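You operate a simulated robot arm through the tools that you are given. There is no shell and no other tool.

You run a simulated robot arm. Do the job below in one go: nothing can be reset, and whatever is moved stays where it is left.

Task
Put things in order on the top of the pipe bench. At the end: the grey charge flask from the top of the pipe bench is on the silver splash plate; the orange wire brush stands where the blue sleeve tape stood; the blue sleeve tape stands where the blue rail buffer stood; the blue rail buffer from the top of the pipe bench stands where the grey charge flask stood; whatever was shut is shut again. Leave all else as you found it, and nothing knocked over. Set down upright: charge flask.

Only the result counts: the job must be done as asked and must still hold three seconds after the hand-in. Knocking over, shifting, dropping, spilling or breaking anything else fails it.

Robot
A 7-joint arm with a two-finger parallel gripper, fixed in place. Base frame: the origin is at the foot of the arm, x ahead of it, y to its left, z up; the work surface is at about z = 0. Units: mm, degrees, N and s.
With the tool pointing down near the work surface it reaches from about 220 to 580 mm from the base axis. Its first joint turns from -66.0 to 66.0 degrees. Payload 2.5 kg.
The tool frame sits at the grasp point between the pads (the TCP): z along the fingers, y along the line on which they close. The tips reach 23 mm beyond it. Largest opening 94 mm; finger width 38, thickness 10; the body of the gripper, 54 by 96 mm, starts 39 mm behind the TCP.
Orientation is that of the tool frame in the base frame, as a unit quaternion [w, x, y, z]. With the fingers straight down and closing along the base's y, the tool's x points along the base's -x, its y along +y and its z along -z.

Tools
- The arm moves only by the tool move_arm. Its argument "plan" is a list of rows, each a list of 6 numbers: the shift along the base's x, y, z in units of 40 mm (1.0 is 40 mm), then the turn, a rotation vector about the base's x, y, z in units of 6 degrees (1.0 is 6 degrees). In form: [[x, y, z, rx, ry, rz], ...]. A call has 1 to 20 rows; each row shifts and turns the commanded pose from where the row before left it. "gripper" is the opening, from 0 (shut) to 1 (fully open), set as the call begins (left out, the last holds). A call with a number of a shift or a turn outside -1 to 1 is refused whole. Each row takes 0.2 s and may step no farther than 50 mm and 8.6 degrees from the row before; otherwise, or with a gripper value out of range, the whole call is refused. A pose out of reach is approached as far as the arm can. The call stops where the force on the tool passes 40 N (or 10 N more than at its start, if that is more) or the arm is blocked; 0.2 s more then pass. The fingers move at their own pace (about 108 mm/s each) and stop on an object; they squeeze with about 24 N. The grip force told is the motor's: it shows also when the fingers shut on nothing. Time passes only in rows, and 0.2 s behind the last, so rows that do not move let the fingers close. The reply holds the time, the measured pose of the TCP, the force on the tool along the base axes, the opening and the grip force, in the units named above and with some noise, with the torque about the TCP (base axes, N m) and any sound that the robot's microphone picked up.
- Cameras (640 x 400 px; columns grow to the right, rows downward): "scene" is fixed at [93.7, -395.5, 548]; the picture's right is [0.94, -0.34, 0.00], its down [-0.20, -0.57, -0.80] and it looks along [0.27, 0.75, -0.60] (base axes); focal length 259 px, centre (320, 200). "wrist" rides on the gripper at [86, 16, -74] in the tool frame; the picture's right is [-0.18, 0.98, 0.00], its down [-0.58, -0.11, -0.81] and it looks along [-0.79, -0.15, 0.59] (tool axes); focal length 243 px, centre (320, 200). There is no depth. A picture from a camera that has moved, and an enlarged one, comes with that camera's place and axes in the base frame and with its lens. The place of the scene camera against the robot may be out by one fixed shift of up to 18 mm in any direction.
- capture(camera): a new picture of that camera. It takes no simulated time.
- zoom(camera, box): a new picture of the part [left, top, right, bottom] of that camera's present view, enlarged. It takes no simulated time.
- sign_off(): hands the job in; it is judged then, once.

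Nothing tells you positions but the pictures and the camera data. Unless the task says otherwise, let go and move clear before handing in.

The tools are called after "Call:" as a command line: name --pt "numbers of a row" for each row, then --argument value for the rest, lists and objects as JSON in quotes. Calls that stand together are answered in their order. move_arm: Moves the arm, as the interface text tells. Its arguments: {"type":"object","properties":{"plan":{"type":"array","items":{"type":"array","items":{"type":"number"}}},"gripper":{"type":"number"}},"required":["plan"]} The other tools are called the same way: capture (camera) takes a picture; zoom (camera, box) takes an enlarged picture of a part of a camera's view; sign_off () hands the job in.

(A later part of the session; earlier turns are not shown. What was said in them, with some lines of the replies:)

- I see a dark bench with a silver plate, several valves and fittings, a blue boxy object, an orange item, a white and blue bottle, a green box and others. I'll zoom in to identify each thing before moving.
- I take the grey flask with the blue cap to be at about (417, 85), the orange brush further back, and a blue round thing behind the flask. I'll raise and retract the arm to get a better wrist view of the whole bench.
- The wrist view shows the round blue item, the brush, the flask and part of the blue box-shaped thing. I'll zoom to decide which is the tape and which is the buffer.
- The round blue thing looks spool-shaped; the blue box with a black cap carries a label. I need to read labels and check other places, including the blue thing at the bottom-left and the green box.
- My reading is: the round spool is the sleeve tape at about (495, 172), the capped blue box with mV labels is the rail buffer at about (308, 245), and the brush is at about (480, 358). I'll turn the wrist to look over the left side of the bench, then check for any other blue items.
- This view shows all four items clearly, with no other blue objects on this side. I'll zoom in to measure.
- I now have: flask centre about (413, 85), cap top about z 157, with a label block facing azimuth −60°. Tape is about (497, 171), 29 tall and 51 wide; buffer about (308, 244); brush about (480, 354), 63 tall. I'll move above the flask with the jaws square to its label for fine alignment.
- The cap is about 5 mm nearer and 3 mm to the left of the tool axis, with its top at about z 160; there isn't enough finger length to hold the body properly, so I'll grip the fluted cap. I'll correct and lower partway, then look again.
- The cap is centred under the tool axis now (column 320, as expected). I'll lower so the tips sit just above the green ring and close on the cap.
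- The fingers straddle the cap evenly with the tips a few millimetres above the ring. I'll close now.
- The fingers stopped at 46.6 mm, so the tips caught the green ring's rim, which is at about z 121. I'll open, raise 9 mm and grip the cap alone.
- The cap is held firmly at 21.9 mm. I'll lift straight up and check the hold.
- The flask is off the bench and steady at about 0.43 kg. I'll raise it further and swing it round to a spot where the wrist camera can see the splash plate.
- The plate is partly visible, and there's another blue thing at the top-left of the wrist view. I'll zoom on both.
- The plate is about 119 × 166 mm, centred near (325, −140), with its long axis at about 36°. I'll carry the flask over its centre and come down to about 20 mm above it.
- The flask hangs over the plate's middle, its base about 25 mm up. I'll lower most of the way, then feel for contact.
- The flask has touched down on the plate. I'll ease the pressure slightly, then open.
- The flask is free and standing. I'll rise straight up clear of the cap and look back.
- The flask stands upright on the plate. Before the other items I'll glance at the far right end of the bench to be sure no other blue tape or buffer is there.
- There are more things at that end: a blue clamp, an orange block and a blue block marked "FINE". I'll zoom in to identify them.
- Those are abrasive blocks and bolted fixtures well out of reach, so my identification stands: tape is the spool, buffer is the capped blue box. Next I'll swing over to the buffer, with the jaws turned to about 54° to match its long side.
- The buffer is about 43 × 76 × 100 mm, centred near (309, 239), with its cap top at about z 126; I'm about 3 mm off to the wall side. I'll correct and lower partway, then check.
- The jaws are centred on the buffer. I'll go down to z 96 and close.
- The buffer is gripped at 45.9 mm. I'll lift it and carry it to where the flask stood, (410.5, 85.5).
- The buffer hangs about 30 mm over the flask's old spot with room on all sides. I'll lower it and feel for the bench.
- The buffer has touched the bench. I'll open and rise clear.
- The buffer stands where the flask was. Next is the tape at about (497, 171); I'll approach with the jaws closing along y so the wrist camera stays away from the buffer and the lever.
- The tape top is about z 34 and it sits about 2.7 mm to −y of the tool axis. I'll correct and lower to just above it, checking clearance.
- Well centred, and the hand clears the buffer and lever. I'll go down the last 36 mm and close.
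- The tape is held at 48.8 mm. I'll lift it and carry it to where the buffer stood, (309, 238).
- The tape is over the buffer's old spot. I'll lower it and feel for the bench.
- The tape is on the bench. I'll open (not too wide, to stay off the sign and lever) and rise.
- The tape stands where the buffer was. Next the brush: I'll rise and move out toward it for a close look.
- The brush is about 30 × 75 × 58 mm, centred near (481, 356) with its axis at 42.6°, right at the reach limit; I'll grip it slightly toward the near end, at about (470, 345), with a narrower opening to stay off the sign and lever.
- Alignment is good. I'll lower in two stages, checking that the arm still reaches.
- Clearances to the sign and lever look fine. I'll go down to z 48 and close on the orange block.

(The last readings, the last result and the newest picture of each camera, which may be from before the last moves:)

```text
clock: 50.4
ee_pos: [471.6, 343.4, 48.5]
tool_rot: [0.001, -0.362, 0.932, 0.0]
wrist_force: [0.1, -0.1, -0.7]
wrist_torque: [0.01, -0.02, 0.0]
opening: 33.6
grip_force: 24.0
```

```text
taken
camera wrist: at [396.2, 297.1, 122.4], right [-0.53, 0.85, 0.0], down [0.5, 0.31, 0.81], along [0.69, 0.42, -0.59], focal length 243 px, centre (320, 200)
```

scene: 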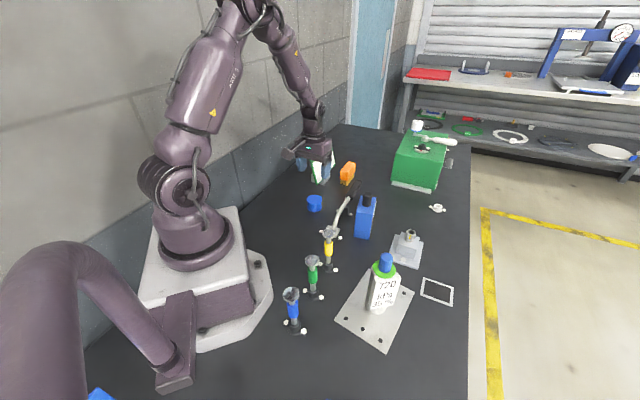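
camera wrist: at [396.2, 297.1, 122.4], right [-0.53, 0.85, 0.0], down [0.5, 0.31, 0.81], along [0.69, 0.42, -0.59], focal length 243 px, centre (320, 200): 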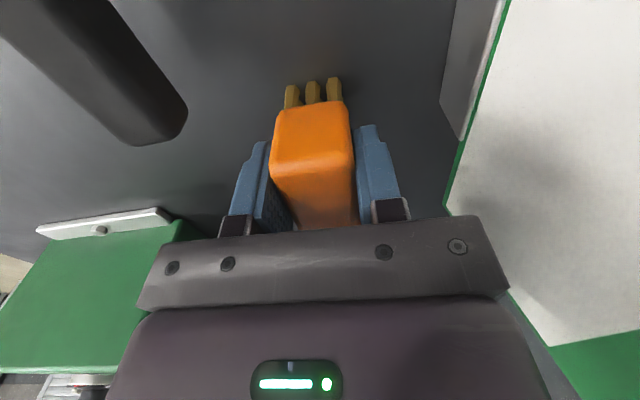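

The brush is held at 33.6 mm. I'll lift it straight up, then carry and turn it to the tape's old spot, allowing for the brush centre being about 15 mm beyond the grip point.

Call:
move_arm --pt "0 0 0.3 0 0 0" --pt "0 0 0.7 0 0 0" --pt "0 0 0.95 0 0 0" --pt "0 0 0.95 0 0 0" --pt "0 0 0.9 0 0 0"

Call:
capture --camera "wrist"

Call:
zoom --camera "scene" --box '[290, 60, 420, 220]'

```text
clock: 51.6
ee_pos: [470.2, 343.0, 203.6]
tool_rot: [0.0, -0.362, 0.932, 0.0]
wrist_force: [0.4, -0.1, -1.5]
wrist_torque: [0.04, 0.02, 0.02]
opening: 33.9
grip_force: 24.1
```

```text
taken
camera wrist: at [394.3, 296.7, 276.5], right [-0.53, 0.85, 0.0], down [0.5, 0.31, 0.81], along [0.68, 0.42, -0.59], focal length 243 px, centre (320, 200)
```

wrist: 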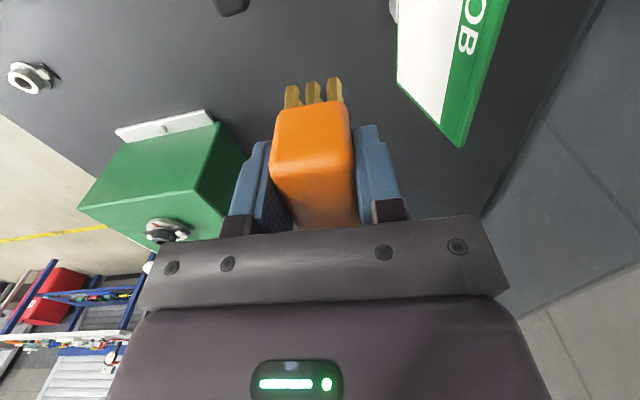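

```text
2.50 times, centred on (355, 140) of scene
camera zoom: at [93.7, -395.5, 548.0], right [0.94, -0.34, 0.0], down [-0.2, -0.57, -0.8], along [0.27, 0.75, -0.6], focal length 647 px, centre (232, 350)
```

zoom: 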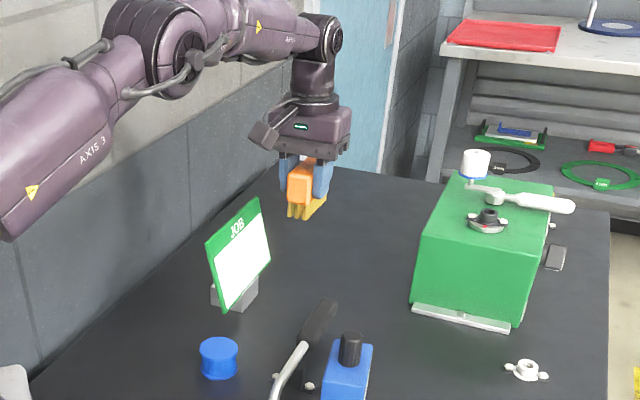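

Call:
move_arm --pt "0.0284 -0.54 0 0 0 -0.884" --pt "0.0284 -0.54 0 0 0 -0.884" --pt "0.0284 -0.54 0 0 0 -0.884" --pt "0.0284 -0.54 0 0 0 -0.884" --pt "0.0284 -0.54 0 0 0 -0.884" --pt "0.0284 -0.54 0 0 0 -0.884" --pt "0.0284 -0.54 0 0 0 -0.884" --pt "0.0284 -0.54 0 0 0 -0.884" --pt "0 0 -0.8 0 0 0" --pt "0 0 -0.8 0 0 0"

Call:
capture --camera "wrist"

Call:
zoom --camera "scene" --box '[290, 120, 450, 250]'

```text
clock: 53.8
ee_pos: [478.9, 171.7, 138.2]
tool_rot: [0.001, 0.0, 1.0, 0.001]
wrist_force: [0.9, -0.4, -0.8]
wrist_torque: [-0.02, 0.02, -0.01]
opening: 33.7
grip_force: 24.2
```

```text
taken
camera wrist: at [391.7, 188.5, 212.1], right [0.18, 0.98, 0.0], down [0.58, -0.11, 0.81], along [0.79, -0.15, -0.59], focal length 243 px, centre (320, 200)
```

wrist: 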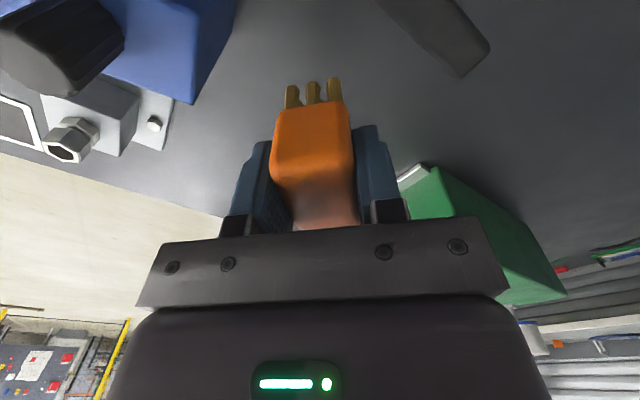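

```text
3.08 times, centred on (370, 185) of scene
camera zoom: at [93.7, -395.5, 548.0], right [0.94, -0.34, 0.0], down [-0.2, -0.57, -0.8], along [0.27, 0.75, -0.6], focal length 796 px, centre (166, 246)
```

zoom: 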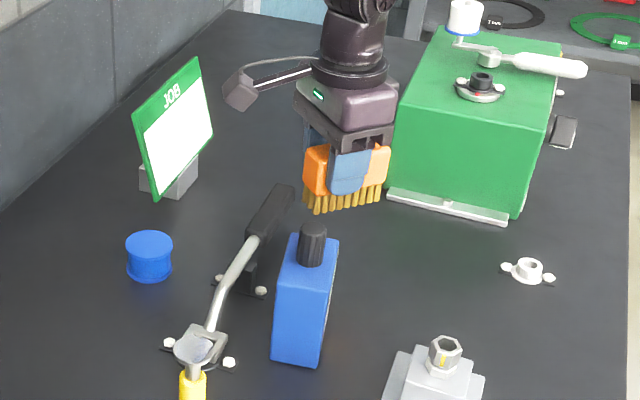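

The brush is over the tape's old spot. I'll zoom to check how the brush sits relative to the fingers before lowering.

Call:
zoom --camera "scene" --box '[350, 140, 420, 190]'

Call:
zoom --camera "wrist" --box '[220, 60, 420, 240]'

```text
8.00 times, centred on (385, 165) of scene
camera zoom: at [93.7, -395.5, 548.0], right [0.94, -0.34, 0.0], down [-0.2, -0.57, -0.8], along [0.27, 0.75, -0.6], focal length 2069 px, centre (-200, 480)
```

zoom: 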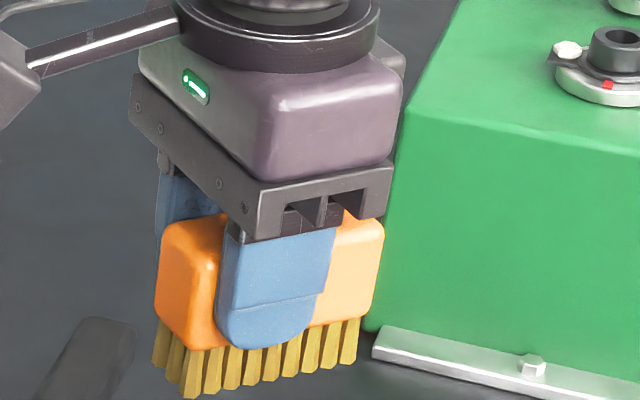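

```text
2.22 times, centred on (320, 150) of wrist
camera zoom: at [391.7, 188.5, 212.1], right [0.18, 0.98, 0.0], down [0.58, -0.11, 0.81], along [0.79, -0.15, -0.59], focal length 539 px, centre (320, 311)
```

zoom: 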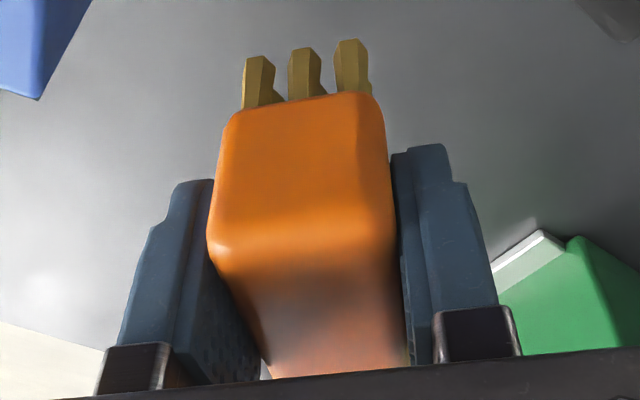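

The brush centre is about 12 mm beyond the tool axis, so I'll shift out by a few millimetres and lower.

Call:
move_arm --pt "0.085 -0.03 -0.7 0 0 0" --pt "0 0 -0.7 0 0 0" --pt "0 0 -0.4 0 0 0"

Call:
capture --camera "wrist"

Call:
zoom --camera "scene" --box '[320, 140, 430, 230]'

```text
clock: 54.6
ee_pos: [481.5, 170.4, 65.1]
tool_rot: [0.0, 0.0, 1.0, 0.0]
wrist_force: [0.0, 0.3, -0.8]
wrist_torque: [0.01, 0.02, 0.0]
opening: 33.3
grip_force: 24.0
```

```text
taken
camera wrist: at [394.8, 186.6, 138.9], right [0.18, 0.98, 0.0], down [0.58, -0.11, 0.81], along [0.79, -0.15, -0.59], focal length 243 px, centre (320, 200)
```

wrist: 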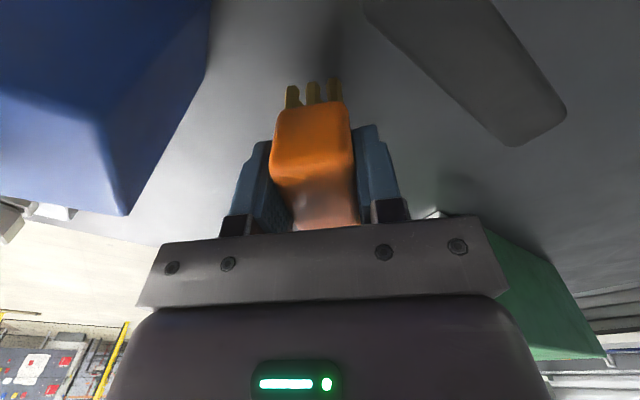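

```text
4.44 times, centred on (375, 185) of scene
camera zoom: at [93.7, -395.5, 548.0], right [0.94, -0.34, 0.0], down [-0.2, -0.57, -0.8], along [0.27, 0.75, -0.6], focal length 1150 px, centre (76, 267)
```

zoom: 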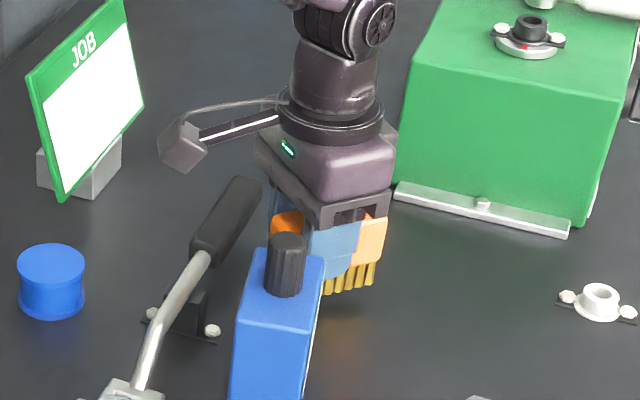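

Call:
move_arm --pt "0 0 -0.2 0 0 0" --pt "0 0 -0.1 0 0 0"

Call:
move_arm --pt "0 0 -0.05 0 0 0"

Call:
move_arm --pt "0 0 -0.04 0 0 0"

```text
clock: 55.2
ee_pos: [482.0, 170.9, 53.3]
tool_rot: [-0.001, 0.001, 1.0, 0.0]
wrist_force: [0.4, 0.3, -0.1]
wrist_torque: [0.0, 0.01, 0.01]
opening: 34.0
grip_force: 23.9
```

```text
clock: 55.6
ee_pos: [480.5, 171.4, 53.1]
tool_rot: [0.0, 0.0, 1.0, 0.0]
wrist_force: [-0.5, 0.2, -0.2]
wrist_torque: [-0.02, 0.03, 0.01]
opening: 33.8
grip_force: 24.6
```

```text
clock: 56.0
ee_pos: [480.4, 169.9, 49.1]
tool_rot: [0.0, 0.0, 1.0, 0.0]
wrist_force: [-0.2, 0.5, -1.2]
wrist_torque: [0.02, 0.0, 0.04]
opening: 33.7
grip_force: 24.2
```

Call:
move_arm --pt "0 0 -0.025 0 0 0"

Call:
move_arm --pt "0 0 -0.02 0 0 0"

```text
clock: 56.4
ee_pos: [481.9, 170.1, 48.8]
tool_rot: [0.0, -0.001, 1.0, 0.0]
wrist_force: [-0.2, 0.2, -0.8]
wrist_torque: [0.01, 0.01, 0.03]
opening: 33.7
grip_force: 24.1
```

```text
clock: 56.8
ee_pos: [482.1, 170.2, 48.1]
tool_rot: [0.0, 0.0, 1.0, -0.001]
wrist_force: [-2.1, -0.5, 4.2]
wrist_torque: [-0.04, 0.0, -0.04]
opening: 33.9
grip_force: 24.0
```

The brush has touched the bench. I'll open moderately and rise straight up.

Call:
move_arm --pt "0 0 0 0 0 0" --pt "0 0 0 0 0 0" --gripper 0.65

Call:
move_arm --pt "0 0 0.4 0 0 0" --pt "0 0 0.8 0 0 0" --pt "0 0 1 0 0 0" --pt "0 0 1 0 0 0" --pt "0 0 1 0 0 0"

Call:
capture --camera "wrist"

Call:
capture --camera "scene"

```text
clock: 57.4
ee_pos: [482.1, 170.0, 47.4]
tool_rot: [0.0, 0.0, 1.0, 0.0]
wrist_force: [-0.5, 0.1, 1.1]
wrist_torque: [-0.01, 0.04, 0.01]
opening: 61.1
grip_force: 0.1
```

```text
clock: 58.6
ee_pos: [478.9, 169.6, 215.8]
tool_rot: [0.001, 0.0, 1.0, 0.001]
wrist_force: [0.4, -0.3, 0.3]
wrist_torque: [0.0, -0.02, 0.01]
opening: 61.1
grip_force: 0.0
```

```text
taken
camera wrist: at [392.6, 185.1, 289.3], right [0.18, 0.98, 0.0], down [0.58, -0.11, 0.81], along [0.79, -0.15, -0.59], focal length 243 px, centre (320, 200)
```

wrist: 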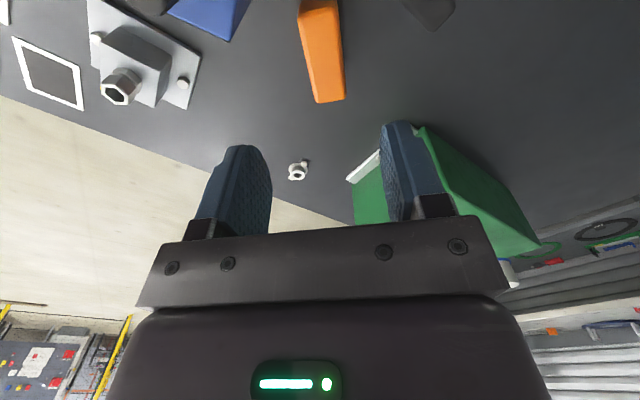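

```text
taken
```

scene: 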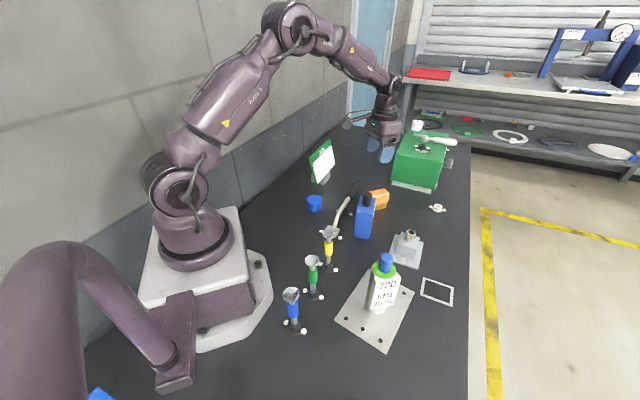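

All four are set down. I'll retreat up and back for an overview to verify positions.

Call:
move_arm --pt "-0.7 -0.2 0.6 0 0 0.8" --pt "-0.7 -0.2 0.6 0 0 0.8" --pt "-0.7 -0.2 0.6 0 0 0.8" --pt "-0.7 -0.2 0.6 0 0 0.8" --pt "-0.7 -0.2 0.6 0 0 0.8" --pt "-0.7 -0.2 0.6 0 0 0.8" --pt "-0.7 -0.2 0.6 0 0 0.8" --pt "-0.7 -0.2 0.3 0 0 0.8"

Call:
capture --camera "wrist"

Call:
zoom --camera "wrist" --box '[180, 20, 420, 170]'

Call:
zoom --camera "scene" --box '[290, 140, 470, 260]'

Call:
zoom --camera "scene" --box '[320, 240, 440, 360]'

```text
clock: 60.4
ee_pos: [257.5, 106.7, 394.5]
tool_rot: [0.0, -0.329, 0.944, 0.0]
wrist_force: [-0.3, 0.2, 0.3]
wrist_torque: [0.02, 0.0, 0.0]
opening: 61.1
grip_force: 0.0
```

```text
taken
camera wrist: at [179.5, 64.6, 468.7], right [-0.47, 0.88, 0.0], down [0.52, 0.28, 0.81], along [0.71, 0.38, -0.59], focal length 243 px, centre (320, 200)
```

wrist: 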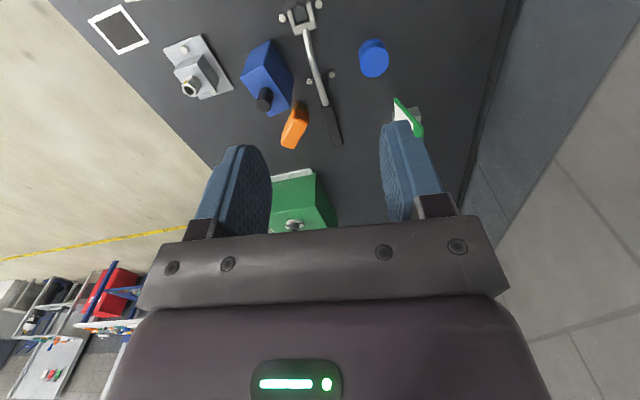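

```text
2.67 times, centred on (300, 95) of wrist
camera zoom: at [179.5, 64.6, 468.7], right [-0.47, 0.88, 0.0], down [0.52, 0.28, 0.81], along [0.71, 0.38, -0.59], focal length 647 px, centre (373, 480)
```

zoom: 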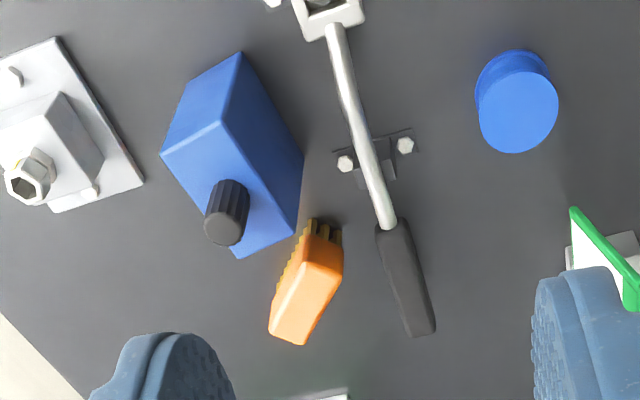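

```text
3.33 times, centred on (380, 200) of scene
camera zoom: at [93.7, -395.5, 548.0], right [0.94, -0.34, 0.0], down [-0.2, -0.57, -0.8], along [0.27, 0.75, -0.6], focal length 862 px, centre (120, 200)
```

zoom: 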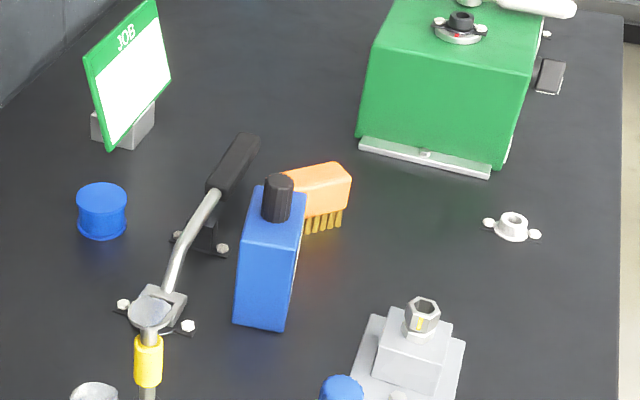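

```text
3.33 times, centred on (380, 300) of scene
camera zoom: at [93.7, -395.5, 548.0], right [0.94, -0.34, 0.0], down [-0.2, -0.57, -0.8], along [0.27, 0.75, -0.6], focal length 862 px, centre (120, -133)
```

zoom: 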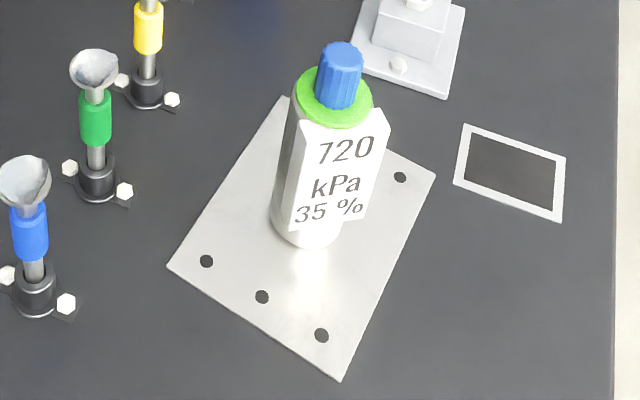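

From the overview, the flask stands upright mid-plate, and the plate hasn't moved. The buffer is at about (412, 88) where the flask was at (411, 85). The tape is at (308, 238), the buffer's old spot, and the brush is at (493, 170), the tape's old spot. Nothing was opened, everything else looks undisturbed and the arm is clear, so I'm handing in.

Call:
sign_off

```text
The job is handed in.
```

The job is handed in: all four items are in their new places, and the last overview showed them standing.

| Item | Now at (x, y, mm) | Target |
|---|---|---|
| Grey charge flask | about (325, −140), upright | middle of the silver splash plate |
| Blue rail buffer | about (412, 88) | flask's old spot, about (411, 85) |
| Blue sleeve tape | about (308, 238) | buffer's old spot, about (309, 239) |
| Orange wire brush | about (493, 170) | tape's old spot, about (494, 170) |

- **Identification:** nothing on the bench was marked by name. I took the blue box with the black cap and mV label as the rail buffer, and the round blue spool as the sleeve tape. No other blue object within reach fitted either name.
- **Orientation:** the brush now lies along x instead of at about 43° as before, because that kept the gripper clear of the buffer and lever.
- **Rest of the bench:** the plate is where it was and I saw nothing else moved. Nothing was opened, so nothing needed shutting.
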